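You operate a simulated robot arm through the tools that you are given. There is no shell and no other tool.

The job below is to be done with a simulated robot arm. You get a single attempt, and the scene is never put back.

Task
Put some things from the bench top beside the dryer away. At the end: the red box (marked "PLUGS") from the bench top beside the dryer is in the top left drawer space; the white roll from the bench top beside the dryer is in the top left drawer space; whatever was shut is shut again. Leave all else as you found it, and nothing knocked over (what rides in a drawer may roll over).

It is judged by the outcome, as a careful person would: the job done as asked, and still so three seconds after it is handed in. It fails if anything else is knocked over, pushed out of place, dropped, spilled or broken.

Robot
A 6-joint arm with a two-finger gripper, fixed in place. Base frame: the origin is on the floor under the middle of its stand, x ahead of it, y to its left, z up. Readings come in mm, degrees, newtons and seconds.
It reaches about 1572 mm from its shoulder. Its first joint turns from -166.0 to 166.0 degrees. Payload 2.45 kg.
The TCP is the grasp point between the finger pads, 20 mm short of the fingertips. In the tool frame z runs along the fingers and y along their closing line. The gripper opens to 140 mm; its body begins 168 mm behind the TCP.
Orientation is that of the tool frame in the base frame, as a unit quaternion [w, x, y, z]. With the fingers straight down and closing along the base's y, the tool's x points along the base's -x, its y along +y and its z along -z.

Tools
- The arm moves only by the tool servo_tool. Its argument "increments" is one flat list of numbers, 7 for each row, row after row: the shift along the tool's x, y, z in mm, then the turn, a rotation vector about the tool's x, y, z in degrees, then the closure, from 0 (fully open) to 1 (shut). In form: [tx, ty, tz, wx, wy, wz, grip, tx, ty, tz, wx, wy, wz, grip, ...]. A call has 1 to 20 rows; each row shifts and turns the commanded pose from where the row before left it, along the tool's axes as they then stand. Each row takes 0.2 s and may step no farther than 50 mm and 8.6 degrees from the row before; otherwise, or with a gripper value out of range, the whole call is refused. Where a pose cannot be reached the arm comes as near as it can. A force on the tool above 40 N (or 10 N above the force at the start of the call, whichever is more), or a blocked arm, ends the call early, and 0.2 s more pass. Each finger travels about 45 mm/s and halts on what it meets, pressing with about 43 N; the grip force reading is that of the motor and also rises with nothing between the fingers. The clock runs only during rows and for 0.2 s after the last one: add rows that do not move to give the fingers time. It gives the time, the measured TCP pose, the force on the tool (base axes), the opening and the grip force at its end, in the units of the frame above (readings bear some noise), with the torque about the TCP (base axes, N m) and any sound that the robot's microphone picked up.
- Cameras (640 x 400 px; columns grow to the right, rows downward): "scene" is fixed at [399.4, 499.6, 1273]; the picture's right is [-0.56, -0.83, 0.00], its down [-0.48, 0.33, -0.82] and it looks along [0.67, -0.46, -0.58] (base axes); focal length 261 px, centre (320, 200). "wrist" rides on the gripper at [78, 11, -209] in the tool frame; the picture's right is [-0.14, 0.99, 0.00], its down [-0.92, -0.13, -0.37] and it looks along [-0.36, -0.05, 0.93] (tool axes); focal length 280 px, centre (320, 200).
- get_image(camera): a new picture of that camera. No time passes.
- measure_at(camera, pixels): for up to 12 pixels [column, row] of the newest picture of that camera ("zoom" is the newest enlarged one), the place [x, y, z] in the base frame of the surface seen there, good to about 2 mm. No time passes.
- enlarge(camera, box): a new picture of the part [left, top, right, bottom] of that camera's present view, enlarged. No time passes.
- finish_job(): hands the job in; it is judged then, once.

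Leave the gripper open and the arm clear of the work at the hand-in unless told otherwise.

The tools are called after "Emit:" by a JSON object that holds its "fn" and its "kwargs". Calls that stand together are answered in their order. servo_tool: Moves the arm, as the interface text tells. Its arguments: {"type":"object","properties":{"increments":{"type":"array"}},"required":["increments"]} The other tools are called the same way: get_image (camera) takes a picture; measure_at (camera, pixels) gives the place of the surface under pixels of a picture; enlarge (camera, box) takes an enlarged picture of a part of a camera's view; finish_job () hands the job in.

At the start:

```text
clock: 0.0
tcp_pos: [747.7, 11.3, 1083.9]
tcp_rot: [0.001, 0.0, 1.0, 0.0]
force: [0.6, 0.5, -0.4]
torque: [0.01, 0.04, 0.01]
width: 139.8
grasp_force: 0.1
```

scene: 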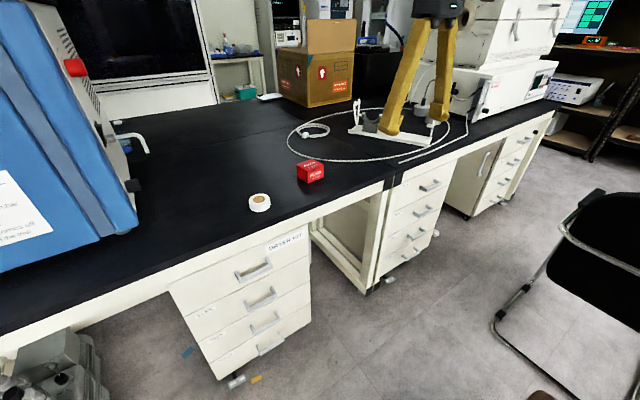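
wrist: 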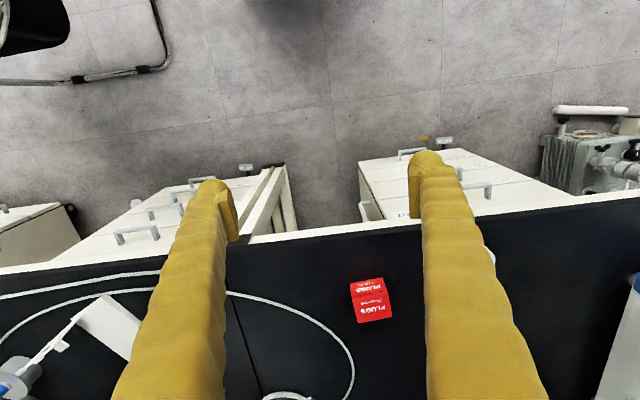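

I see the red box near (310,172) and the white roll near (260,203) in the scene picture. The left drawer unit has a labelled top drawer with its handle near (254,270). I'll enlarge these parts first.

Emit:
{"fn": "enlarge", "kwargs": {"camera": "scene", "box": [160, 140, 400, 390]}}

Emit:
{"fn": "get_image", "kwargs": {"camera": "scene"}}

Emit:
{"fn": "get_image", "kwargs": {"camera": "wrist"}}

```text
1.60 times, centred on (280, 265) of scene
```

zoom: 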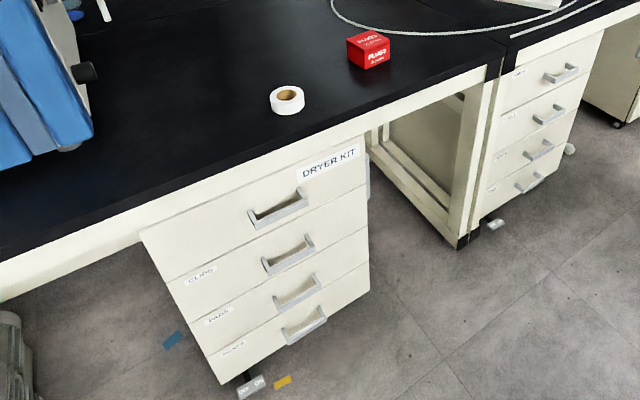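

```text
taken
```

scene: 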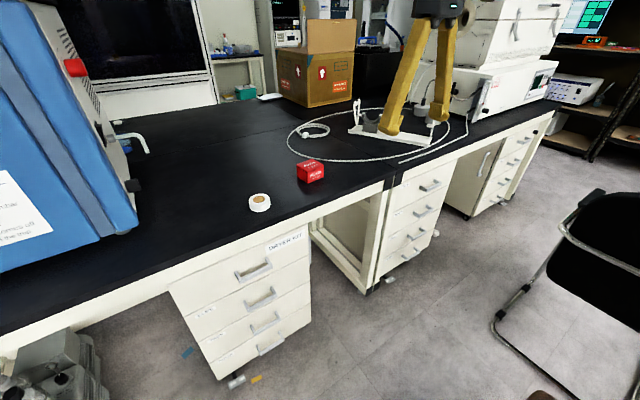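

```text
taken
```

wrist: 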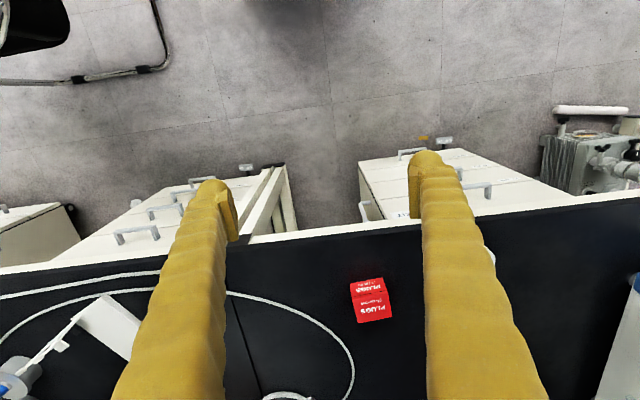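

I'll measure the box, the roll, the handle of the top left drawer, the drawer face and the bench edge in the scene picture.

Emit:
{"fn": "measure_at", "kwargs": {"camera": "scene", "pixels": [[309, 166], [312, 174], [260, 198], [260, 207], [253, 271], [240, 276], [268, 266], [200, 270], [250, 250], [300, 222], [350, 196], [230, 235]]}}

Emit:
{"fn": "enlarge", "kwargs": {"camera": "scene", "box": [160, 220, 320, 320]}}

```text
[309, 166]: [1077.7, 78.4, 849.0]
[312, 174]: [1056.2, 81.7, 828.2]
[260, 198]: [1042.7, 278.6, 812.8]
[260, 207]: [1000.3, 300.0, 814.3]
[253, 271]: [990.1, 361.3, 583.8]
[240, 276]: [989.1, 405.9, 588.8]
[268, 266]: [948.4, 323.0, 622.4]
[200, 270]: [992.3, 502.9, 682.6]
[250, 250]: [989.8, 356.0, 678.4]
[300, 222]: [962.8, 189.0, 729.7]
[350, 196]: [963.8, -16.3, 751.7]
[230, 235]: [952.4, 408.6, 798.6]
```

```text
4.00 times, centred on (240, 270) of scene
```

zoom: 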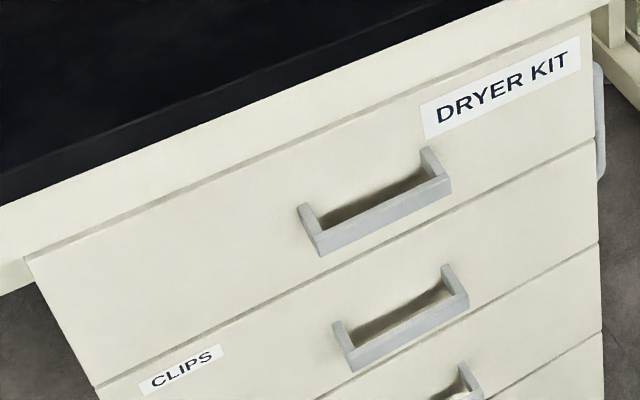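

The handle is a bracket with a bar in front of the drawer face. I'll measure its bar, posts and the seams on this zoom.

Emit:
{"fn": "measure_at", "kwargs": {"camera": "zoom", "pixels": [[322, 246], [385, 215], [445, 187], [320, 232], [384, 205], [440, 180], [305, 215], [430, 158], [30, 265], [95, 380], [588, 28], [592, 135]]}}

Emit:
{"fn": "measure_at", "kwargs": {"camera": "scene", "pixels": [[200, 220], [350, 170], [290, 200], [305, 160], [318, 163], [300, 166], [322, 177], [252, 203], [269, 203], [260, 193], [150, 180], [132, 185]]}}

```text
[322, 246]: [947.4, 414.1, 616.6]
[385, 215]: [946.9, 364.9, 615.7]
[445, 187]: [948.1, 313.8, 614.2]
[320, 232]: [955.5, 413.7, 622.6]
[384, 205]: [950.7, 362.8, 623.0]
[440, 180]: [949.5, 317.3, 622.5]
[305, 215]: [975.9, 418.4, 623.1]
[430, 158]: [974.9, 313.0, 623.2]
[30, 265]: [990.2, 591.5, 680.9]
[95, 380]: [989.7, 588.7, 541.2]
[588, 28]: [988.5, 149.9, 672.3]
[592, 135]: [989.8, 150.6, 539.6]
```

```text
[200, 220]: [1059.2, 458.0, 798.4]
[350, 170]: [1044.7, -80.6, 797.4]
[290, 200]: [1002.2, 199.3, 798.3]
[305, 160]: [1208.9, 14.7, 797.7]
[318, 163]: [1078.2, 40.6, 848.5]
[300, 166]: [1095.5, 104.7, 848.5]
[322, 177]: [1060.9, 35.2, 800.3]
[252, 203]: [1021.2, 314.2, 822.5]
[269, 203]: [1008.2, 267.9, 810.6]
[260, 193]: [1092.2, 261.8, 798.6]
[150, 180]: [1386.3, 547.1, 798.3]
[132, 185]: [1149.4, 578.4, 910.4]
```

Drawer face is at about x=990, y 150–591, z 540–682; the handle bar is at x≈947–957, y 313–418, z≈610–623; bench top z≈798. Now a close look at the box and roll.

Emit:
{"fn": "enlarge", "kwargs": {"camera": "scene", "box": [240, 145, 340, 215]}}

Emit:
{"fn": "enlarge", "kwargs": {"camera": "wrist", "box": [220, 200, 500, 400]}}

```text
5.71 times, centred on (290, 180) of scene
```

zoom: 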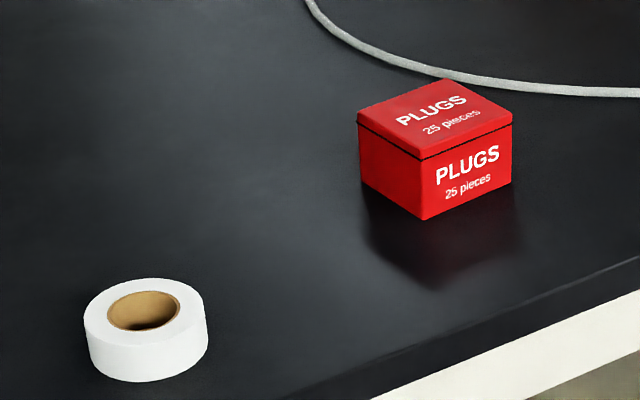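

```text
2.00 times, centred on (360, 300) of wrist
```

zoom: 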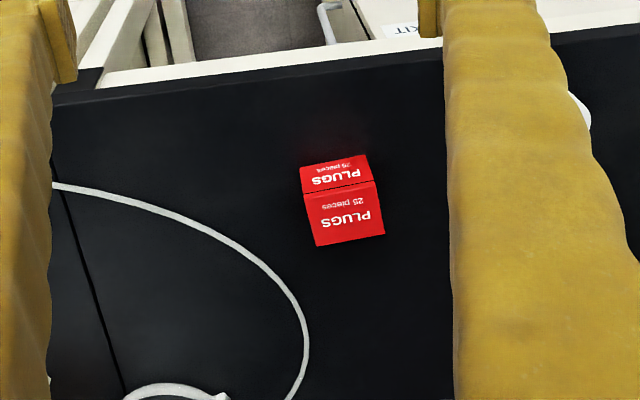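

The box has a lid seam close to its top, so I'll grip it below that. Enlarging the scene crop again to measure corners.

Emit:
{"fn": "enlarge", "kwargs": {"camera": "scene", "box": [240, 145, 340, 215]}}

Emit:
{"fn": "measure_at", "kwargs": {"camera": "zoom", "pixels": [[361, 115], [421, 156], [510, 121], [446, 82], [421, 215], [509, 183], [362, 182], [420, 164], [145, 295], [88, 320], [204, 312], [147, 378]]}}

Emit:
{"fn": "measure_at", "kwargs": {"camera": "zoom", "pixels": [[145, 281], [94, 308], [145, 345], [200, 298], [145, 325], [90, 355], [205, 345], [180, 370], [110, 370], [466, 200], [390, 195], [640, 40]]}}

```text
5.71 times, centred on (290, 180) of scene
```

zoom: 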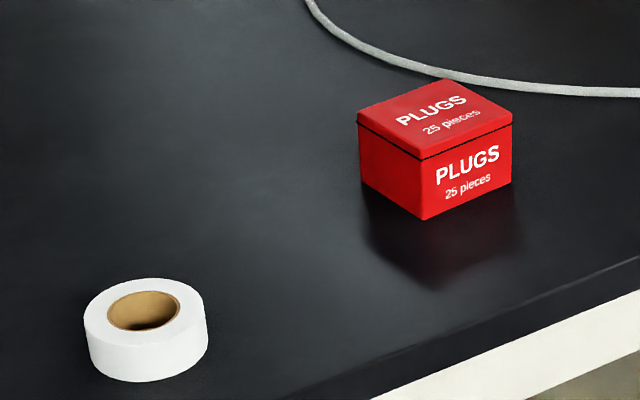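

```text
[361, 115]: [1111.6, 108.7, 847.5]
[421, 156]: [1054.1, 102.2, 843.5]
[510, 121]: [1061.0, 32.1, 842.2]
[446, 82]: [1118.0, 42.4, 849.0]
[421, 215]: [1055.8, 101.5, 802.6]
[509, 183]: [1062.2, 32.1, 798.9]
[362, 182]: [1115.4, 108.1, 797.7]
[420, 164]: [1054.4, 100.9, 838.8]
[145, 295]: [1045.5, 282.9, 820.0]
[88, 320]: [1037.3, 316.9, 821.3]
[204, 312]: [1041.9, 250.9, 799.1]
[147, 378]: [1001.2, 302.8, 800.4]
```

```text
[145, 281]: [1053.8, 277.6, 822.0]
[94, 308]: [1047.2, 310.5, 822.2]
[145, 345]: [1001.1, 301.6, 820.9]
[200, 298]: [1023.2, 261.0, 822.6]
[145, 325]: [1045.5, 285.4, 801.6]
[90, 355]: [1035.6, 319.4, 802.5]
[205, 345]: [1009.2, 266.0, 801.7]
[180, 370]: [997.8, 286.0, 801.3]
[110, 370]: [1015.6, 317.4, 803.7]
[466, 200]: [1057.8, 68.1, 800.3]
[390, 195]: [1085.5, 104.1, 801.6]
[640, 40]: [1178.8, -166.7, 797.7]
```

I read: box centre about (1086, 71), 58×70×50 mm, turned about +6°; roll centre about (1025, 289), radius about 29, top z≈822. First I move the tool back and left to about (600, 365, 1000), well clear of everything.

Emit:
{"fn": "servo_tool", "kwargs": {"increments": [14.8, 35.4, 8.4, 0, 0, 0, 0.2, 14.8, 35.4, 8.4, 0, 0, 0, 0.4, 14.8, 35.4, 8.4, 0, 0, 0, 0.5, 14.8, 35.4, 8.4, 0, 0, 0, 0.5, 14.8, 35.4, 8.4, 0, 0, 0, 0.5, 14.8, 35.4, 8.4, 0, 0, 0, 0.5, 14.8, 35.4, 8.4, 0, 0, 0, 0.5, 14.8, 35.4, 8.4, 0, 0, 0, 0.5, 14.8, 35.4, 8.4, 0, 0, 0, 0.5, 14.8, 35.4, 8.4, 0, 0, 0, 0.5, 0, 0, 0, 0, 0, 0, 0.5, 0, 0, 0, 0, 0, 0, 0.5]}}

```text
clock: 2.6
tcp_pos: [599.5, 363.5, 999.9]
tcp_rot: [0.0, 0.0, 1.0, -0.001]
force: [0.4, -0.3, -0.4]
torque: [-0.01, 0.01, 0.03]
width: 69.9
grasp_force: 0.0
```

The arm is at (599.5, 363.5, 1000), opening 70 mm. Next I pitch the tool 90° so the fingers point ahead (+x).

Emit:
{"fn": "servo_tool", "kwargs": {"increments": [0, 0, 0, 0, -7.5, 0, 0.5, 0, 0, 0, 0, -7.5, 0, 0.5, 0, 0, 0, 0, -7.5, 0, 0.5, 0, 0, 0, 0, -7.5, 0, 0.5, 0, 0, 0, 0, -7.5, 0, 0.5, 0, 0, 0, 0, -7.5, 0, 0.5, 0, 0, 0, 0, -7.5, 0, 0.5, 0, 0, 0, 0, -7.5, 0, 0.5, 0, 0, 0, 0, -7.5, 0, 0.5, 0, 0, 0, 0, -7.5, 0, 0.5, 0, 0, 0, 0, -7.5, 0, 0.5, 0, 0, 0, 0, -7.5, 0, 0.5, 0, 0, 0, 0, 0, 0, 0.5, 0, 0, 0, 0, 0, 0, 0.5]}}

```text
clock: 5.6
tcp_pos: [609.1, 381.2, 1013.1]
tcp_rot: [0.706, -0.003, 0.709, -0.003]
force: [0.5, -0.1, -0.5]
torque: [0.01, -0.03, 0.04]
width: 70.1
grasp_force: 0.0
out of reach, approached as far as the arm can: row 11, 12
```

Rows 11–12 were at the edge of reach (the wrist is too near the base there). I'll check with a picture before going on.

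Emit:
{"fn": "get_image", "kwargs": {"camera": "scene"}}

Emit:
{"fn": "get_image", "kwargs": {"camera": "wrist"}}

```text
taken
```

scene: 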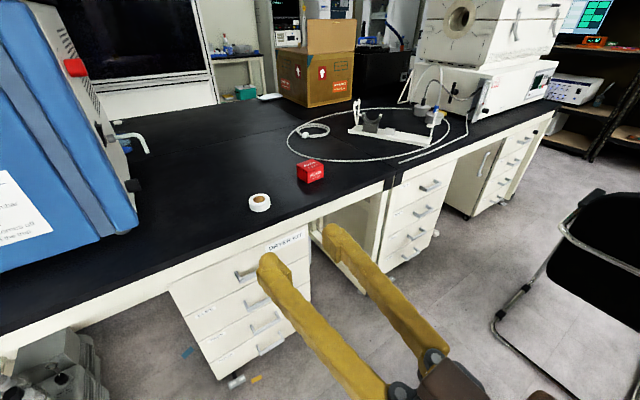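

```text
taken
```

wrist: 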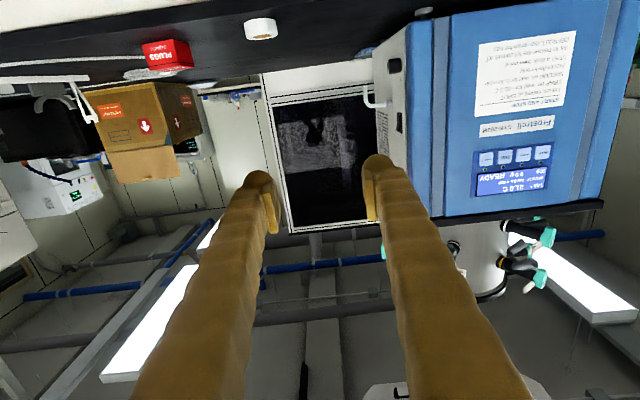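

The view matches the expected pose: the camera is under the gripper, fingers pointing at the wall. Next I go forward to x≈800, then down to about z=615.

Emit:
{"fn": "servo_tool", "kwargs": {"increments": [0, 0, 45, 0, 0, 0, 0.5, 0, 0, 45, 0, 0, 0, 0.5, 0, 0, 45, 0, 0, 0, 0.5, 0, 0, 45, 0, 0, 0, 0.5, 40, 0, 0, 0, 0, 0, 0.5, 40, 0, 0, 0, 0, 0, 0.5, 40, 0, 0, 0, 0, 0, 0.5, 40, 0, 0, 0, 0, 0, 0.5, 40, 0, 0, 0, 0, 0, 0.5, 40, 0, 0, 0, 0, 0, 0.5, 40, 0, 0, 0, 0, 0, 0.5, 40, 0, 0, 0, 0, 0, 0.5, 40, 0, 0, 0, 0, 0, 0.5, 0, 0, 0, 0, 0, 0, 0.5, 0, 0, 0, 0, 0, 0, 0.5]}}

```text
clock: 8.8
tcp_pos: [876.6, 483.6, 765.6]
tcp_rot: [0.704, -0.006, 0.71, -0.015]
force: [0.0, -0.6, -0.3]
torque: [-0.03, 0.0, -0.04]
width: 70.1
grasp_force: 0.0
out of reach, approached as far as the arm can: row 6, 7, 8, 9, 10, 11, 12, 13
```

Going lower with level fingers is out of reach: the arm ended at (877, 484, 766). I'll look at where it stands and at the finger shape before choosing a tilted approach.

Emit:
{"fn": "get_image", "kwargs": {"camera": "scene"}}

Emit:
{"fn": "get_image", "kwargs": {"camera": "wrist"}}

```text
taken
```

scene: 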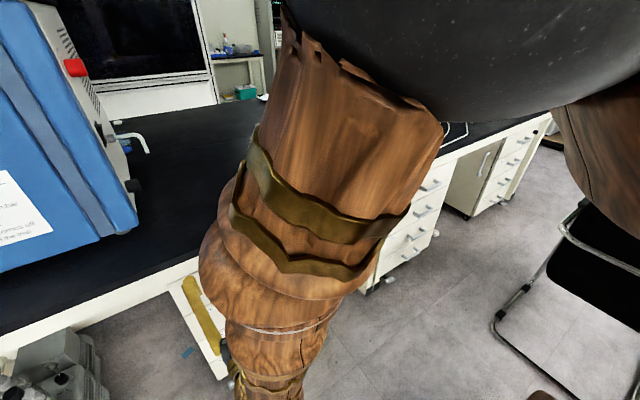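

```text
taken
```

wrist: 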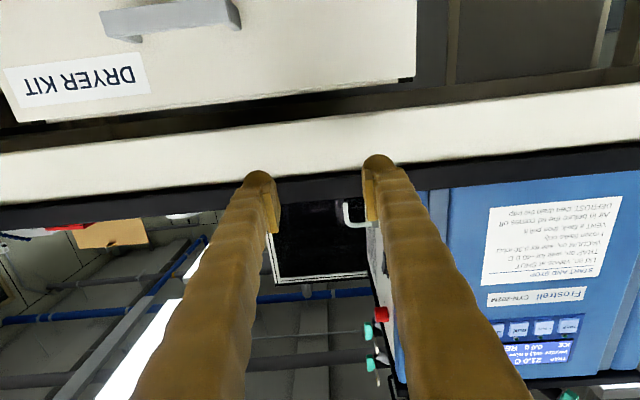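

The forearm comes down nearly vertical, so level fingers overbend the wrist this low. I'll use a tilted approach (fingers about 45° down), straddling the handle's two ends with the fingers closing along y, so no roll is needed. First back off, up, and tilt down 45°.

Emit:
{"fn": "servo_tool", "kwargs": {"increments": [-20, -15, -35, 0, 0, 0, 0.3, -20, -15, -35, 0, 0, 0, 0.1, -20, -15, -35, 0, 0, 0, 0, 0, 0, 0, 0, 7.5, 0, 0, 0, 0, 0, 0, 7.5, 0, 0, 0, 0, 0, 0, 7.5, 0, 0, 0, 0, 0, 0, 7.5, 0, 0, 0, 0, 0, 0, 7.5, 0, 0, 0, 0, 0, 0, 7.5, 0, 0, 0, 0, 0, 0, 0, 0, 0, 0, 0, 0, 0, 0, 0, 0]}}

```text
clock: 11.2
tcp_pos: [799.5, 474.7, 859.6]
tcp_rot: [0.383, 0.0, 0.924, 0.0]
force: [0.3, 0.3, -0.3]
torque: [-0.01, 0.01, 0.01]
width: 140.2
grasp_force: 0.0
out of reach, approached as far as the arm can: row 1, 2, 3
```

The tilted pose is reached without clamping: (799.5, 474.7, 859.6), fingers 45° down. Next to a pre-grasp point at (865, 365, 708), in line with the handle.

Emit:
{"fn": "servo_tool", "kwargs": {"increments": [10.15, -18.3, 25.6, 0, 0, 0, 0, 10.15, -18.3, 25.6, 0, 0, 0, 0, 10.15, -18.3, 25.6, 0, 0, 0, 0, 10.15, -18.3, 25.6, 0, 0, 0, 0, 10.15, -18.3, 25.6, 0, 0, 0, 0, 10.15, -18.3, 25.6, 0, 0, 0, 0, 0, 0, 0, 0, 0, 0, 0, 0, 0, 0, 0, 0, 0, 0]}}

Emit:
{"fn": "get_image", "kwargs": {"camera": "wrist"}}

Emit:
{"fn": "get_image", "kwargs": {"camera": "scene"}}

```text
clock: 13.0
tcp_pos: [864.5, 365.0, 706.1]
tcp_rot: [0.383, -0.001, 0.924, 0.001]
force: [0.1, 0.1, 0.2]
torque: [0.0, 0.0, 0.01]
width: 140.1
grasp_force: 0.0
```

```text
taken
```

wrist: 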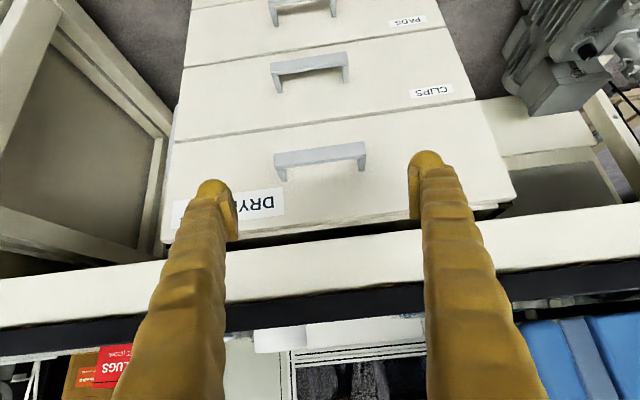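

```text
taken
```

scene: 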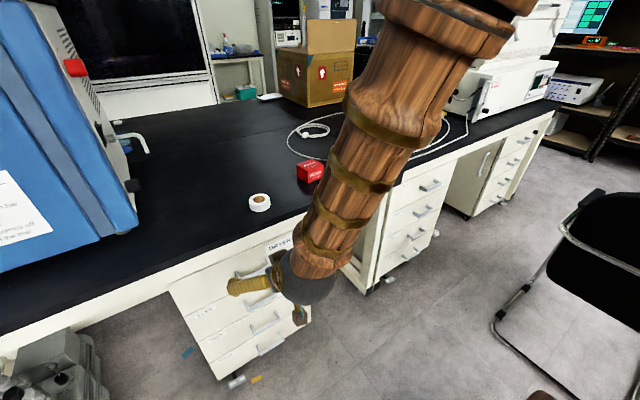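

The handle is between the fingertips in the wrist view, around (320,157). I'll measure the handle ends and the finger thickness here.

Emit:
{"fn": "measure_at", "kwargs": {"camera": "wrist", "pixels": [[277, 160], [320, 155], [364, 148], [281, 176], [363, 165], [210, 182], [196, 205], [228, 205], [422, 155], [410, 180], [445, 180], [320, 200]]}}

Emit:
{"fn": "enlarge", "kwargs": {"camera": "wrist", "box": [180, 110, 460, 260]}}

```text
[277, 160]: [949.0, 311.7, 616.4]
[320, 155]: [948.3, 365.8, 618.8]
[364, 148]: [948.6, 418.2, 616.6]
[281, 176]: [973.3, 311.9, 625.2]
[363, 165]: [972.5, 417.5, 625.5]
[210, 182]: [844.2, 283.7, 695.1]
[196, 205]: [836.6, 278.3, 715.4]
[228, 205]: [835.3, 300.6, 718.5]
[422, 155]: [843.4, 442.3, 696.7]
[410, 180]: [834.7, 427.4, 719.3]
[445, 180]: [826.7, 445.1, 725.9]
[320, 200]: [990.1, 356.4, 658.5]
```

```text
2.29 times, centred on (320, 185) of wrist
```

zoom: 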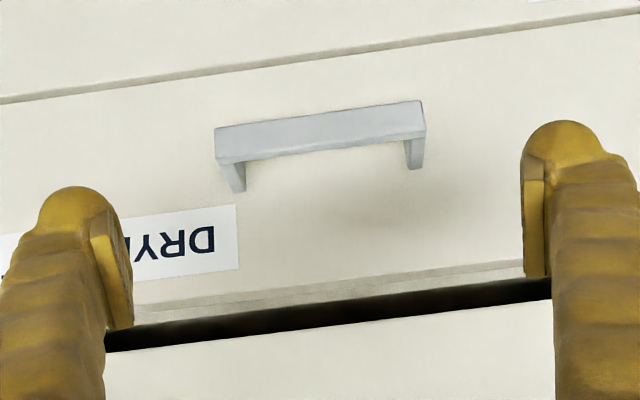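

Handle spans y 311–418 centred at 365, so it fits between the open pads (295–435). I advance along the fingers 126 mm to put the TCP at the handle ends, near (954, 365, 617).

Emit:
{"fn": "servo_tool", "kwargs": {"increments": [0, 0, 30, 0, 0, 0, 0, 0, 0, 30, 0, 0, 0, 0, 0, 0, 25, 0, 0, 0, 0, 0, 0, 15, 0, 0, 0, 0, 0, 0, 13, 0, 0, 0, 0, 0, 0, 13, 0, 0, 0, 0, 0, 0, 0, 0, 0, 0, 0]}}

Emit:
{"fn": "get_image", "kwargs": {"camera": "wrist"}}

```text
clock: 14.6
tcp_pos: [954.0, 364.8, 617.3]
tcp_rot: [0.383, 0.0, 0.924, 0.0]
force: [-0.3, 0.8, -0.1]
torque: [-0.03, -0.03, -0.01]
width: 140.0
grasp_force: 0.0
```

```text
taken
```

wrist: 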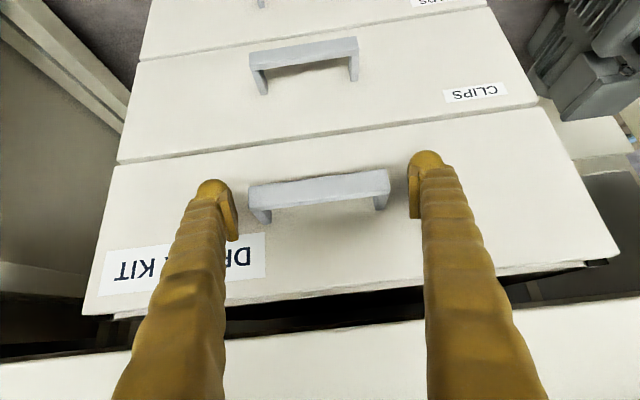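

The fingers straddle the handle with no contact force. Closing on the handle ends now.

Emit:
{"fn": "servo_tool", "kwargs": {"increments": [0, 0, 0, 0, 0, 0, 0.2, 0, 0, 0, 0, 0, 0, 0.4, 0, 0, 0, 0, 0, 0, 0.5, 0, 0, 0, 0, 0, 0, 0.5, 0, 0, 0, 0, 0, 0, 0.5]}}

```text
clock: 15.8
tcp_pos: [954.4, 364.5, 619.3]
tcp_rot: [0.383, 0.0, 0.924, 0.0]
force: [-8.7, -30.3, 9.7]
torque: [-0.17, 0.01, -0.06]
width: 114.9
grasp_force: 45.2
```

Opening stopped at 114.9 mm with a sideways force of -30 N, which is uneven. I'll look before pulling.

Emit:
{"fn": "enlarge", "kwargs": {"camera": "wrist", "box": [180, 130, 460, 290]}}

```text
2.29 times, centred on (320, 210) of wrist
```

zoom: 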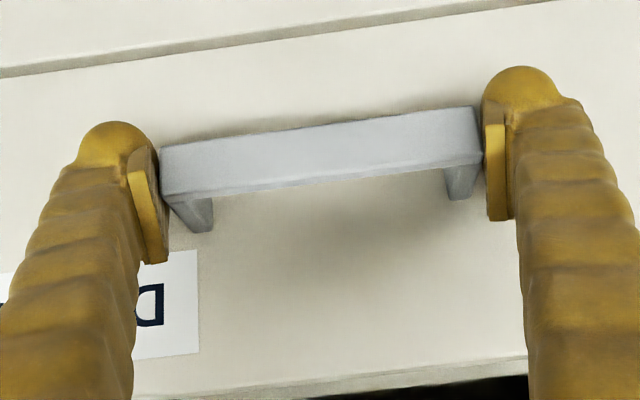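

Both pads touch the bar ends, but the -y finger carries more load. I'll shift about 2 mm toward -y to even it out.

Emit:
{"fn": "servo_tool", "kwargs": {"increments": [0, -1.5, 0, 0, 0, 0, 0.5, 0, -1.5, 0, 0, 0, 0, 0.5, 0, 0, 0, 0, 0, 0, 0.5]}}

```text
clock: 16.6
tcp_pos: [954.5, 364.8, 618.1]
tcp_rot: [0.383, -0.001, 0.924, 0.001]
force: [-1.7, 17.3, 0.2]
torque: [0.68, -0.03, -0.81]
width: 114.5
grasp_force: 45.2
```

The grip is firm (114.5 mm, both sides loaded). I recentre +1 mm and begin a gentle pull of 40 mm along -x.

Emit:
{"fn": "servo_tool", "kwargs": {"increments": [0, 1, 0, 0, 0, 0, 0.5, 3.5, 0, -3.5, 0, 0, 0, 0.5, 5, 0, -5, 0, 0, 0, 0.5, 6, 0, -6, 0, 0, 0, 0.5, 7, 0, -7, 0, 0, 0, 0.5, 7, 0, -7, 0, 0, 0, 0.5, 0, 0, 0, 0, 0, 0, 0.5]}}

Emit:
{"fn": "get_image", "kwargs": {"camera": "scene"}}

Emit:
{"fn": "get_image", "kwargs": {"camera": "wrist"}}

```text
clock: 17.9
tcp_pos: [921.6, 363.1, 618.7]
tcp_rot: [0.383, -0.001, 0.924, 0.0]
force: [-2.2, 3.0, -2.1]
torque: [0.02, 0.16, 0.24]
width: 114.3
grasp_force: 45.0
stopped in row 6: the force on the tool passed its limit at 42 N (the readings are from after the stop); the commanded pose is now the measured one
```

```text
taken
```

scene: 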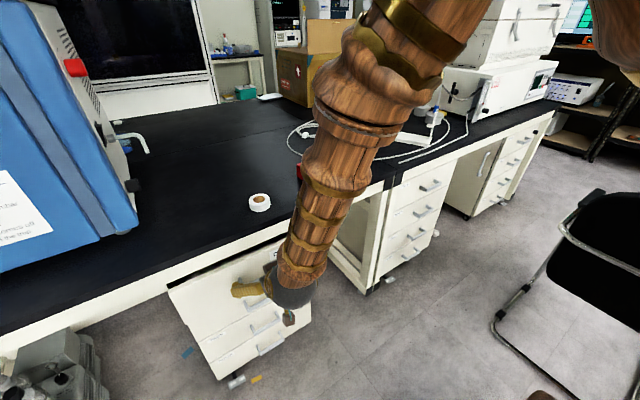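

```text
taken
```

wrist: 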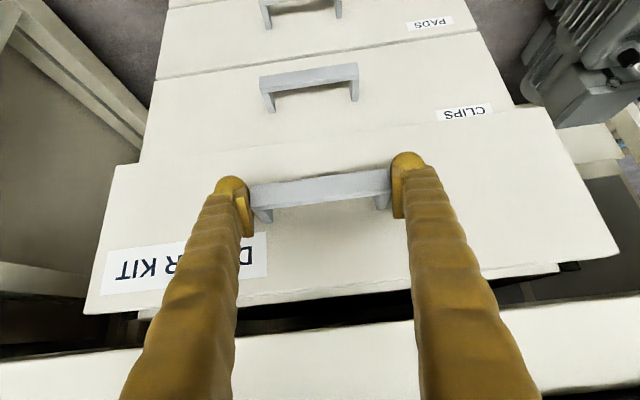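

The drawer is out about 33 mm; the force stop came from pulling a little fast. I'll go on more slowly (4 mm per row).

Emit:
{"fn": "servo_tool", "kwargs": {"increments": [1.5, 0, -1.5, 0, 0, 0, 0.5, 2.5, 0, -2.5, 0, 0, 0, 0.5, 2.8, 0, -2.8, 0, 0, 0, 0.5, 2.8, 0, -2.8, 0, 0, 0, 0.5, 2.8, 0, -2.8, 0, 0, 0, 0.5, 2.8, 0, -2.8, 0, 0, 0, 0.5, 2.8, 0, -2.8, 0, 0, 0, 0.5, 2.8, 0, -2.8, 0, 0, 0, 0.5]}}

```text
clock: 19.7
tcp_pos: [893.3, 362.9, 619.1]
tcp_rot: [0.383, -0.001, 0.924, 0.0]
force: [2.3, 14.0, 3.4]
torque: [0.1, 0.04, -0.57]
width: 114.3
grasp_force: 45.5
```

That ran cleanly: the drawer is out about 61 mm. Continuing with 20 slow rows (about 5.6 mm each).

Emit:
{"fn": "servo_tool", "kwargs": {"increments": [2.5, 0, -2.5, 0, 0, 0, 0.5, 3, 0, -3, 0, 0, 0, 0.5, 3.5, 0, -3.5, 0, 0, 0, 0.5, 4, 0, -4, 0, 0, 0, 0.5, 4, 0, -4, 0, 0, 0, 0.5, 4, 0, -4, 0, 0, 0, 0.5, 4, 0, -4, 0, 0, 0, 0.5, 4, 0, -4, 0, 0, 0, 0.5, 4, 0, -4, 0, 0, 0, 0.5, 4, 0, -4, 0, 0, 0, 0.5, 4, 0, -4, 0, 0, 0, 0.5, 4, 0, -4, 0, 0, 0, 0.5, 4, 0, -4, 0, 0, 0, 0.5, 4, 0, -4, 0, 0, 0, 0.5, 4, 0, -4, 0, 0, 0, 0.5, 4, 0, -4, 0, 0, 0, 0.5, 4, 0, -4, 0, 0, 0, 0.5, 4, 0, -4, 0, 0, 0, 0.5, 4, 0, -4, 0, 0, 0, 0.5, 3, 0, -3, 0, 0, 0, 0.5]}}

Emit:
{"fn": "get_image", "kwargs": {"camera": "wrist"}}

Emit:
{"fn": "get_image", "kwargs": {"camera": "scene"}}

```text
clock: 23.9
tcp_pos: [786.6, 364.3, 619.3]
tcp_rot: [0.379, 0.0, 0.925, -0.007]
force: [2.2, -11.2, -9.8]
torque: [0.09, -0.08, 0.42]
width: 113.1
grasp_force: 45.1
out of reach, approached as far as the arm can: row 20
```

```text
taken
```

wrist: 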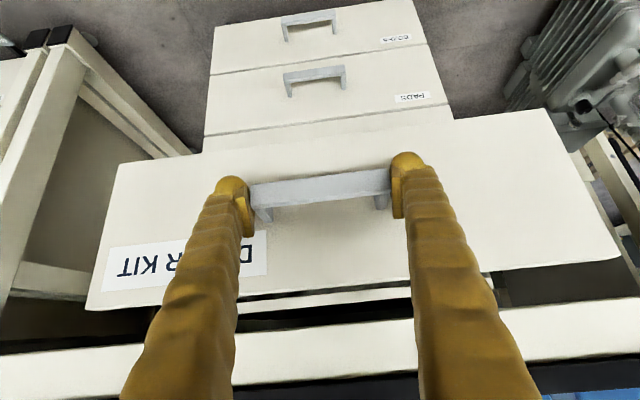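

```text
taken
```

scene: 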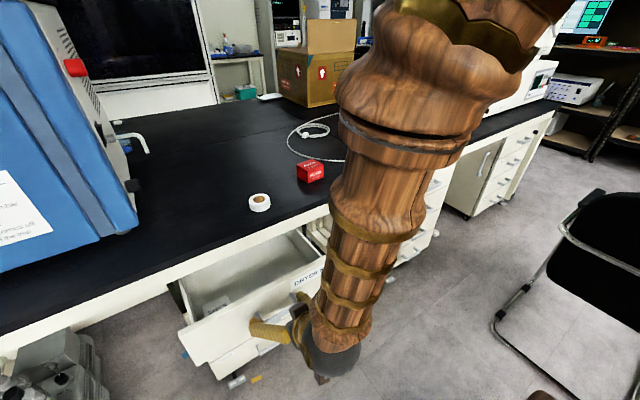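

The drawer is out about 168 mm and I've met the reach limit at this tilt. I'll let go, steepen the fingers by 24° about the grasp point, and look.

Emit:
{"fn": "servo_tool", "kwargs": {"increments": [0, 0, 0, 0, 0, 0, 0.3, 0, 0, 0, 0, 0, 0, 0.15, 0, 0, 0, 0, 0, 0, 0, 0, 0, 0, 0, 0, 0, 0, 0, 0, 0, 0, 6, 0, 0, 0, 0, 0, 0, 6, 0, 0, 0, 0, 0, 0, 6, 0, 0, 0, 0, 0, 0, 6, 0, 0, 0, 0, 0, 0, 0, 0, 0]}}

Emit:
{"fn": "get_image", "kwargs": {"camera": "wrist"}}

Emit:
{"fn": "get_image", "kwargs": {"camera": "scene"}}

```text
clock: 25.9
tcp_pos: [786.8, 365.9, 621.7]
tcp_rot: [0.181, -0.002, 0.983, 0.002]
force: [0.3, 0.0, -0.4]
torque: [-0.02, 0.03, 0.0]
width: 140.2
grasp_force: 0.0
```

```text
taken
```

wrist: 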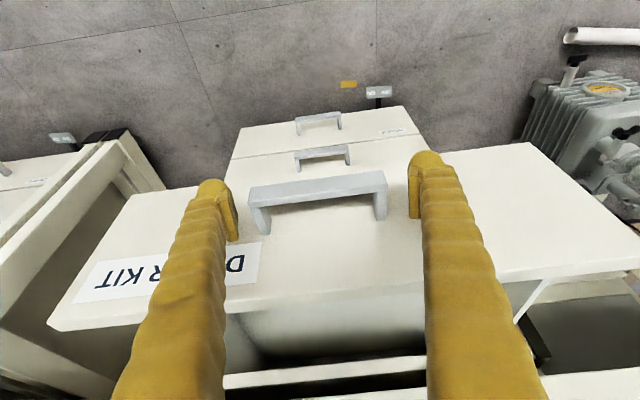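

```text
taken
```

scene: 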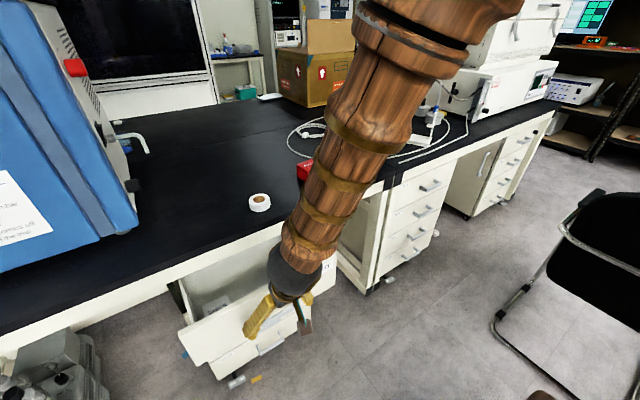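

The drawer stays put; the fingers are now 69° down, still around the handle. I lower 4 mm and close again.

Emit:
{"fn": "servo_tool", "kwargs": {"increments": [1.4, -0.7, 3.7, 0, 0, 0, 0.1, 0, 0, 0, 0, 0, 0, 0.3, 0, 0, 0, 0, 0, 0, 0.5, 0, 0, 0, 0, 0, 0, 0.5, 0, 0, 0, 0, 0, 0, 0.5, 0, 0, 0, 0, 0, 0, 0.5]}}

```text
clock: 27.3
tcp_pos: [787.6, 363.5, 617.3]
tcp_rot: [0.182, -0.001, 0.983, 0.001]
force: [-1.3, -25.1, 3.4]
torque: [0.02, 0.08, 0.12]
width: 114.2
grasp_force: 45.2
```

Gripped again at 114.2 mm. Pulling on about 100 mm, slowly.

Emit:
{"fn": "servo_tool", "kwargs": {"increments": [1.9, -1.5, -0.7, 0, 0, 0, 0.5, 2.8, 0, -1.07, 0, 0, 0, 0.5, 3.7, 0, -1.43, 0, 0, 0, 0.5, 4.7, 0, -1.8, 0, 0, 0, 0.5, 5.1, 0, -1.96, 0, 0, 0, 0.5, 5.1, 0, -1.96, 0, 0, 0, 0.5, 5.1, 0, -1.96, 0, 0, 0, 0.5, 5.1, 0, -1.96, 0, 0, 0, 0.5, 5.1, 0, -1.96, 0, 0, 0, 0.5, 5.1, 0, -1.96, 0, 0, 0, 0.5, 5.1, 0, -1.96, 0, 0, 0, 0.5, 5.1, 0, -1.96, 0, 0, 0, 0.5, 5.1, 0, -1.96, 0, 0, 0, 0.5, 5.1, 0, -1.96, 0, 0, 0, 0.5, 5.1, 0, -1.96, 0, 0, 0, 0.5, 5.1, 0, -1.96, 0, 0, 0, 0.5, 5.1, 0, -1.96, 0, 0, 0, 0.5, 5.1, 0, -1.96, 0, 0, 0, 0.5, 5.1, 0, -1.96, 0, 0, 0, 0.5, 3.7, 0, -1.43, 0, 0, 0, 0.5]}}

Emit:
{"fn": "get_image", "kwargs": {"camera": "wrist"}}

Emit:
{"fn": "get_image", "kwargs": {"camera": "scene"}}

```text
clock: 31.5
tcp_pos: [687.2, 364.6, 616.9]
tcp_rot: [0.182, -0.001, 0.983, 0.001]
force: [2.8, 32.0, 2.9]
torque: [-0.14, 0.03, 0.02]
width: 113.9
grasp_force: 45.3
```

```text
taken
```

wrist: 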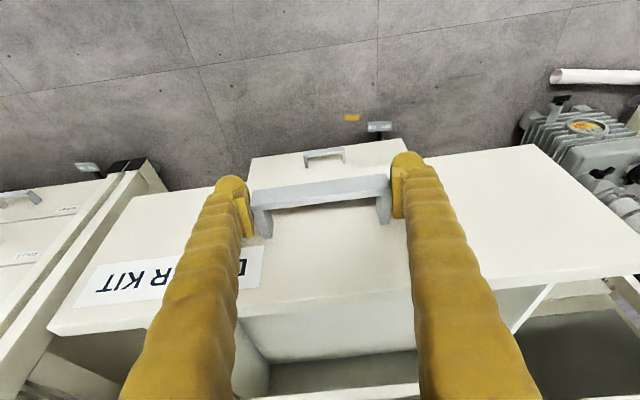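

```text
taken
```

scene: 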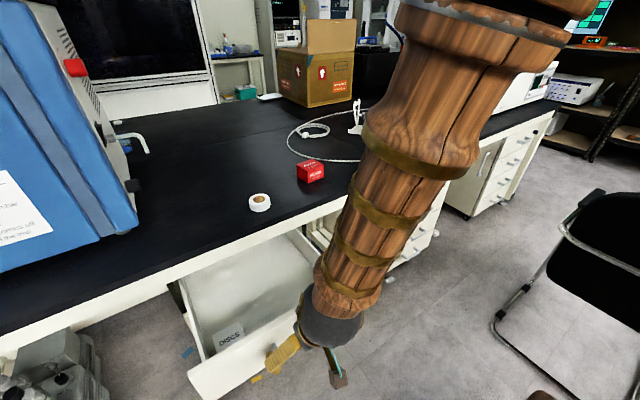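

The drawer is out about 268 mm (face near x=722); the scene picture shows an item marked "DISCS" at the left inside. I open the fingers and withdraw along the tool axis.

Emit:
{"fn": "servo_tool", "kwargs": {"increments": [0, -0.7, 0, 0, 0, 0, 0.3, 0, 0, 0, 0, 0, 0, 0.1, 0, 0, 0, 0, 0, 0, 0, 0, 0, 0, 0, 0, 0, 0, 0, 0, -10, 0, 0, 0, 0, 0, 0, -30, 0, 0, 0, 0, 0, 0, -40, 0, 0, 0, 0, 0, 0, -40, 0, 0, 0, 0, 0, 0, -40, 0, 0, 0, 0, 0, 0, -40, 0, 0, 0, 0, 0, 0, -40, 0, 0, 0, 0, 0, 0, -30, 0, 0, 0, 0, 0, 0, 0, 0, 0, 0, 0]}}

Emit:
{"fn": "get_image", "kwargs": {"camera": "wrist"}}

Emit:
{"fn": "get_image", "kwargs": {"camera": "scene"}}

```text
clock: 34.3
tcp_pos: [592.0, 361.9, 869.6]
tcp_rot: [0.182, 0.0, 0.983, 0.0]
force: [0.0, -0.2, 0.1]
torque: [0.01, -0.01, -0.02]
width: 139.9
grasp_force: 0.0
```

```text
taken
```

wrist: 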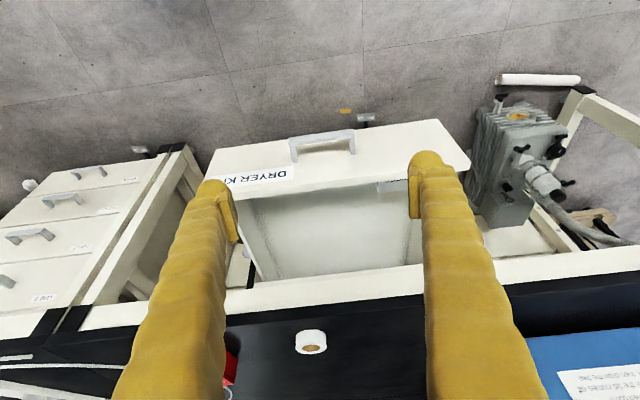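

```text
taken
```

scene: 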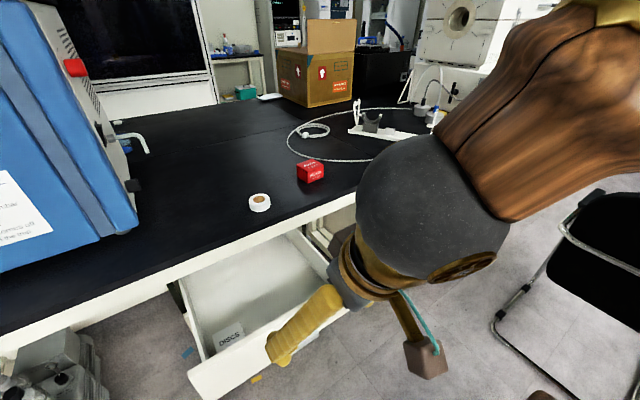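

The drawer interior shows a "DISCS" item at front left and otherwise looks empty. I straighten the tool to vertical and move toward above the box side at (800, 71, 1050), which also frees the view of the drawer.

Emit:
{"fn": "servo_tool", "kwargs": {"increments": [0, 0, 0, 0, 6.99, 0, 0, 0, 0, 0, 0, 6.99, 0, 0, 0, 0, 0, 0, 6.99, 0, 0, -20.8, -29.1, -18, 0, 0, 0, 0, -20.8, -29.1, -18, 0, 0, 0, 0, -20.8, -29.1, -18, 0, 0, 0, 0, -20.8, -29.1, -18, 0, 0, 0, 0, -20.8, -29.1, -18, 0, 0, 0, 0, -20.8, -29.1, -18, 0, 0, 0, 0, -20.8, -29.1, -18, 0, 0, 0, 0, -20.8, -29.1, -18, 0, 0, 0, 0, -20.8, -29.1, -18, 0, 0, 0, 0, -20.8, -29.1, -18, 0, 0, 0, 0, 0, 0, 0, 0, 0, 0, 0, 0, 0, 0, 0, 0, 0, 0]}}

Emit:
{"fn": "get_image", "kwargs": {"camera": "scene"}}

Emit:
{"fn": "enlarge", "kwargs": {"camera": "scene", "box": [160, 220, 360, 400]}}

```text
clock: 37.5
tcp_pos: [799.5, 74.0, 1050.4]
tcp_rot: [0.0, 0.0, 1.0, 0.0]
force: [0.3, -0.4, 0.4]
torque: [0.01, 0.0, 0.04]
width: 140.1
grasp_force: 0.1
```

```text
taken
```

scene: 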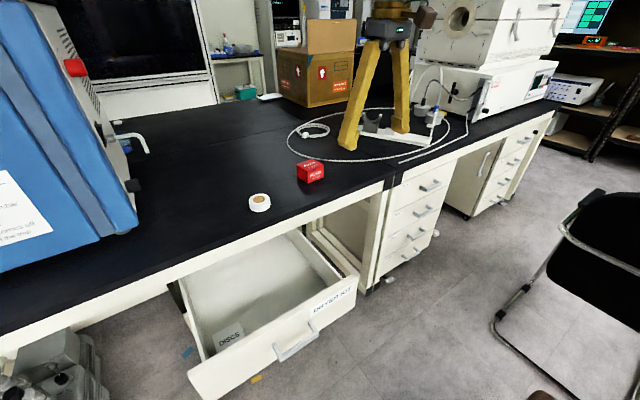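

```text
2.22 times, centred on (260, 310) of scene
```

zoom: 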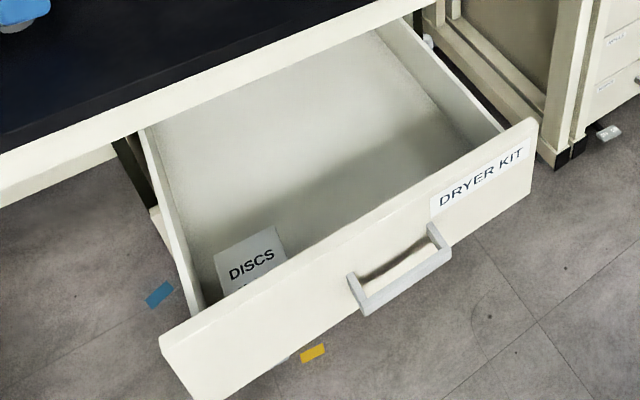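

The drawer is wide open and clear to see. I measure its floor, walls, front panel and the DISCS item.

Emit:
{"fn": "measure_at", "kwargs": {"camera": "zoom", "pixels": [[300, 190], [330, 130], [400, 130], [420, 160], [350, 60], [180, 160], [250, 260], [275, 235], [280, 255], [225, 265], [165, 350], [530, 130]]}}

Emit:
{"fn": "measure_at", "kwargs": {"camera": "zoom", "pixels": [[500, 130], [430, 30], [150, 160], [200, 300], [330, 265], [340, 255], [220, 230], [270, 230], [290, 262], [410, 285], [210, 180], [460, 130]]}}

```text
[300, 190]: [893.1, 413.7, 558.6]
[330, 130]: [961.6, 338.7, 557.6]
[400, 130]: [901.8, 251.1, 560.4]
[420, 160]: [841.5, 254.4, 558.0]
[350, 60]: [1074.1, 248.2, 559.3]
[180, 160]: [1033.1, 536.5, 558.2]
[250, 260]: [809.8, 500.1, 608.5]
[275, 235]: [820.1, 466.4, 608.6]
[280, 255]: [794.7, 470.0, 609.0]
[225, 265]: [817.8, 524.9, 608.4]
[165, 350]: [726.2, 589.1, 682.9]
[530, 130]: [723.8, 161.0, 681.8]
```

```text
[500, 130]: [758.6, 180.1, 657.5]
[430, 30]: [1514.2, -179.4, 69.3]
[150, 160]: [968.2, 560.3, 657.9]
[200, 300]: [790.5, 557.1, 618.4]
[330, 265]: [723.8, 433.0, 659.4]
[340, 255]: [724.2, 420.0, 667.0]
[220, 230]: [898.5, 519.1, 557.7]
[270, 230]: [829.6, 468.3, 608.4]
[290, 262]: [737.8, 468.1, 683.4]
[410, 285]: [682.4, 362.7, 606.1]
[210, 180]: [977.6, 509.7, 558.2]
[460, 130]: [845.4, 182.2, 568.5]
```

Drawer floor z≈558, front panel inside about x=742, side walls at y≈184 and 557, DISCS box at x≈745–830, y≈465–530. Free spots: box at about (815, 270), roll at about (845, 395). Before picking, I check where the white cable runs near the box.

Emit:
{"fn": "enlarge", "kwargs": {"camera": "scene", "box": [270, 120, 390, 195]}}

Emit:
{"fn": "get_image", "kwargs": {"camera": "wrist"}}

```text
5.33 times, centred on (330, 158) of scene
```

zoom: 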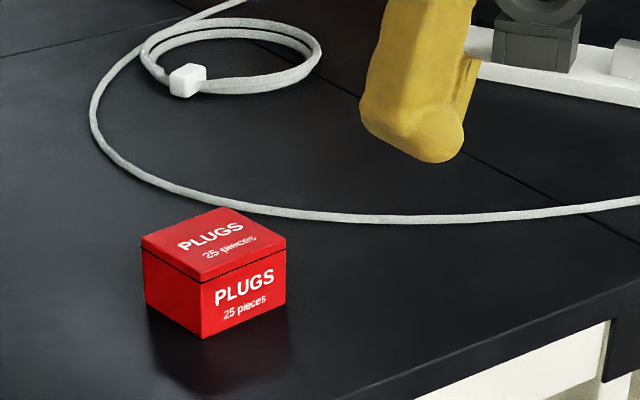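

```text
taken
```

wrist: 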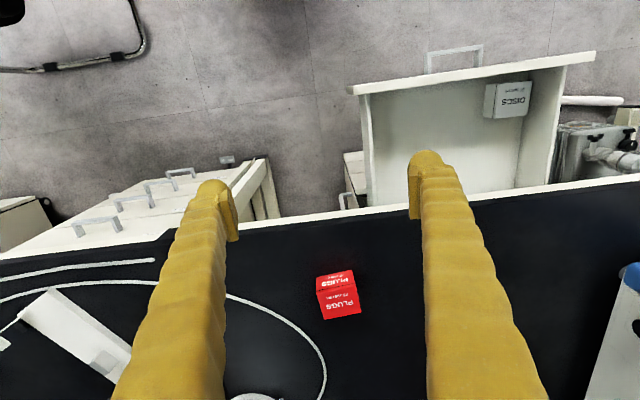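

Emit:
{"fn": "measure_at", "kwargs": {"camera": "zoom", "pixels": [[150, 177], [200, 197], [250, 207], [300, 214], [350, 218], [400, 219], [450, 218], [120, 155]]}}

Emit:
{"fn": "measure_at", "kwargs": {"camera": "wrist", "pixels": [[230, 296], [250, 302], [270, 313], [290, 327], [310, 348], [322, 372], [324, 390], [338, 300], [328, 318], [361, 312], [317, 287], [354, 283]]}}

```text
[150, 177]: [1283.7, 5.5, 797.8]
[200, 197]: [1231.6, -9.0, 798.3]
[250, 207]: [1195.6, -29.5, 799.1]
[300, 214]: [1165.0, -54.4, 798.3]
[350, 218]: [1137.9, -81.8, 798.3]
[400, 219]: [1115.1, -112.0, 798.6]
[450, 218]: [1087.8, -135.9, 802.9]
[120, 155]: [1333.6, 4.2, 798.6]
```

```text
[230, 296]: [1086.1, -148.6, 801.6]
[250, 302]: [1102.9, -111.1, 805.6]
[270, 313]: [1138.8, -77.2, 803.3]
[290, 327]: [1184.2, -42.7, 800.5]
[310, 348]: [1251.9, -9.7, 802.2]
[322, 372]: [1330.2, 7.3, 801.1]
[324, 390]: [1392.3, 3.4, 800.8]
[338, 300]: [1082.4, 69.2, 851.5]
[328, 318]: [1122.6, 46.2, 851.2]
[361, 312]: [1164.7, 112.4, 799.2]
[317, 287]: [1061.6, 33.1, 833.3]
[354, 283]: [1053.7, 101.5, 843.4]
```

The cable keeps at least 80 mm away from where the fingers will land. I move above the box to (1086, 71, 920) and turn 6° to match it.

Emit:
{"fn": "servo_tool", "kwargs": {"increments": [-35.8, -0.4, 16.3, 0, 0, 0, 0, -35.8, -0.4, 16.3, 0, 0, 0, 0, -35.8, -0.4, 16.3, 0, 0, 0, 0, -35.8, -0.4, 16.3, 0, 0, 0, 0, -35.8, -0.4, 16.3, 0, 0, 0, 0, -35.8, -0.4, 16.3, 0, 0, 0, 0, -35.8, -0.4, 16.3, 0, 0, 0, 0, -35.9, -0.2, 16.3, 0, 0, 0, 0, 0, 0, 0, 0, 0, -6, 0, 0, 0, 0, 0, 0, 0, 0, 0, 0, 0, 0, 0, 0, 0]}}

Emit:
{"fn": "get_image", "kwargs": {"camera": "wrist"}}

Emit:
{"fn": "get_image", "kwargs": {"camera": "scene"}}

```text
clock: 39.9
tcp_pos: [1084.0, 67.3, 919.6]
tcp_rot: [0.0, -0.053, 0.999, 0.0]
force: [0.2, -0.7, 0.4]
torque: [0.0, 0.02, 0.0]
width: 139.9
grasp_force: 0.1
```

```text
taken
```

wrist: 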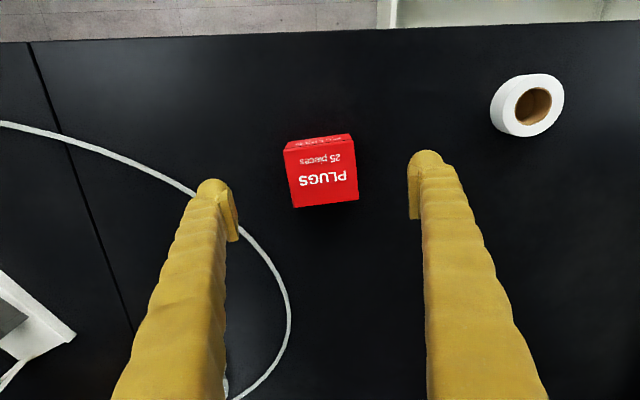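

```text
taken
```

scene: 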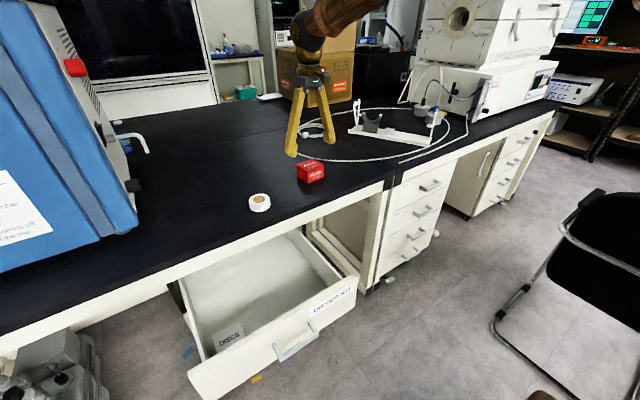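

I re-measure the box corners and the roll from this closer wrist view.

Emit:
{"fn": "measure_at", "kwargs": {"camera": "wrist", "pixels": [[286, 153], [352, 142], [356, 199], [294, 205], [322, 175], [496, 85], [520, 80], [560, 85], [533, 135], [530, 78], [495, 115], [550, 120]]}}

```text
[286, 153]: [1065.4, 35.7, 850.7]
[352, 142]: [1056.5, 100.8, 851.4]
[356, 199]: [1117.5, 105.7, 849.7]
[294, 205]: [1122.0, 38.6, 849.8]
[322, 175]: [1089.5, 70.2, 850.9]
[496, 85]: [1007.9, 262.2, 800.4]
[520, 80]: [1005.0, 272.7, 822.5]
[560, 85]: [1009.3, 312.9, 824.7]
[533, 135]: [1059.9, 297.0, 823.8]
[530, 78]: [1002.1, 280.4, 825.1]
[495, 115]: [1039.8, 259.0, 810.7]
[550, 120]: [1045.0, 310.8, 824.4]
```

Box centre comes out at about (1088, 70.5), yaw 6°. I correct by a few mm and lower to TCP z≈822 (tips about 4 mm above the bench).

Emit:
{"fn": "servo_tool", "kwargs": {"increments": [-4.3, 2.8, 15, 0, 0, 0, 0, 0, 0, 20, 0, 0, 0, 0, 0, 0, 20, 0, 0, 0, 0, 0, 0, 20, 0, 0, 0, 0, 0, 0, 12, 0, 0, 0, 0, 0, 0, 8, 0, 0, 0, 0, 0, 0, 2.6, 0, 0, 0, 0, 0, 0, 0, 0, 0, 0, 0]}}

Emit:
{"fn": "get_image", "kwargs": {"camera": "wrist"}}

Emit:
{"fn": "enlarge", "kwargs": {"camera": "scene", "box": [260, 120, 360, 200]}}

```text
clock: 41.7
tcp_pos: [1090.3, 72.9, 821.8]
tcp_rot: [0.0, -0.054, 0.999, 0.0]
force: [0.2, 0.9, 0.3]
torque: [-0.05, 0.01, -0.03]
width: 140.0
grasp_force: 0.1
```

```text
taken
```

wrist: 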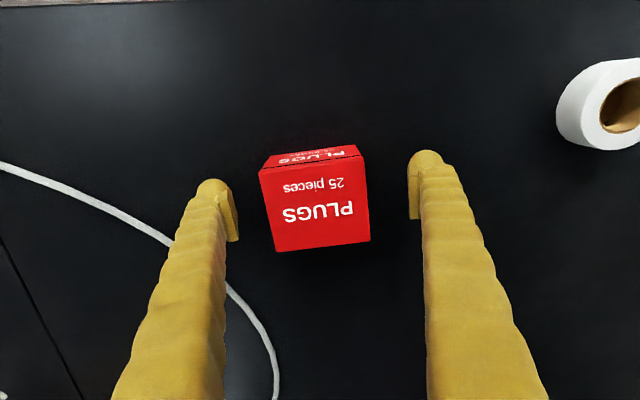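

```text
5.00 times, centred on (310, 160) of scene
```

zoom: 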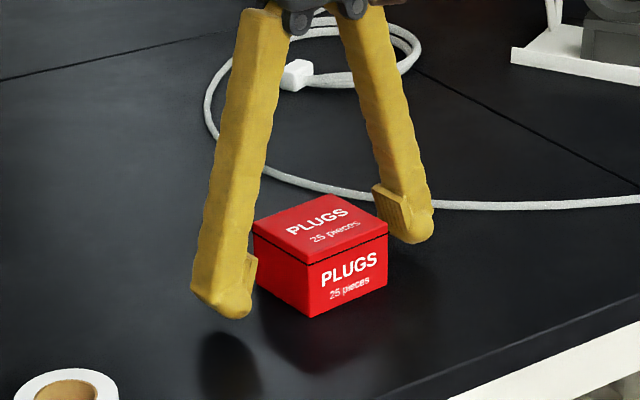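

The fingers straddle the box low on its body. Closing now.

Emit:
{"fn": "servo_tool", "kwargs": {"increments": [0, 0, 0, 0, 0, 0, 0.2, 0, 0, 0, 0, 0, 0, 0.4, 0, 0, 0, 0, 0, 0, 0.5, 0, 0, 0, 0, 0, 0, 0.6, 0, 0, 0, 0, 0, 0, 0.6, 0, 0, 0, 0, 0, 0, 0.6, 0, 0, 0, 0, 0, 0, 0.6]}}

Emit:
{"fn": "enlarge", "kwargs": {"camera": "scene", "box": [260, 120, 360, 200]}}

```text
clock: 43.3
tcp_pos: [1090.8, 72.7, 821.5]
tcp_rot: [0.0, -0.053, 0.999, 0.0]
force: [-0.1, -1.0, 0.4]
torque: [-0.01, 0.0, 0.02]
width: 76.6
grasp_force: 43.0
```

```text
5.00 times, centred on (310, 160) of scene
```

zoom: 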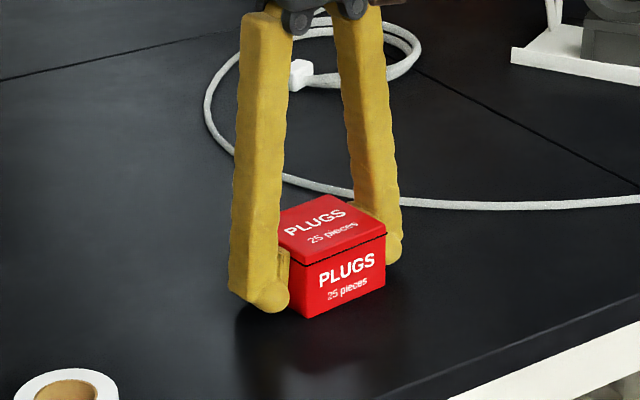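

Gripped at 43 N. I lift gently 40 mm first and check.

Emit:
{"fn": "servo_tool", "kwargs": {"increments": [0, 0, -4, 0, 0, 0, 0.6, 0, 0, -8, 0, 0, 0, 0.6, 0, 0, -14, 0, 0, 0, 0.6, 0, 0, -14, 0, 0, 0, 0.6, 0, 0, 0, 0, 0, 0, 0.6]}}

Emit:
{"fn": "enlarge", "kwargs": {"camera": "scene", "box": [260, 100, 360, 180]}}

```text
clock: 44.5
tcp_pos: [1089.5, 73.4, 861.6]
tcp_rot: [0.0, -0.052, 0.999, 0.001]
force: [0.9, 0.5, -1.5]
torque: [-0.01, -0.01, 0.0]
width: 76.7
grasp_force: 43.0
```

```text
5.00 times, centred on (310, 140) of scene
```

zoom: 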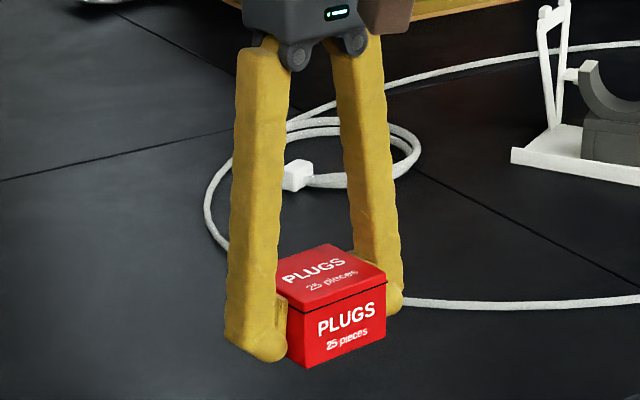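

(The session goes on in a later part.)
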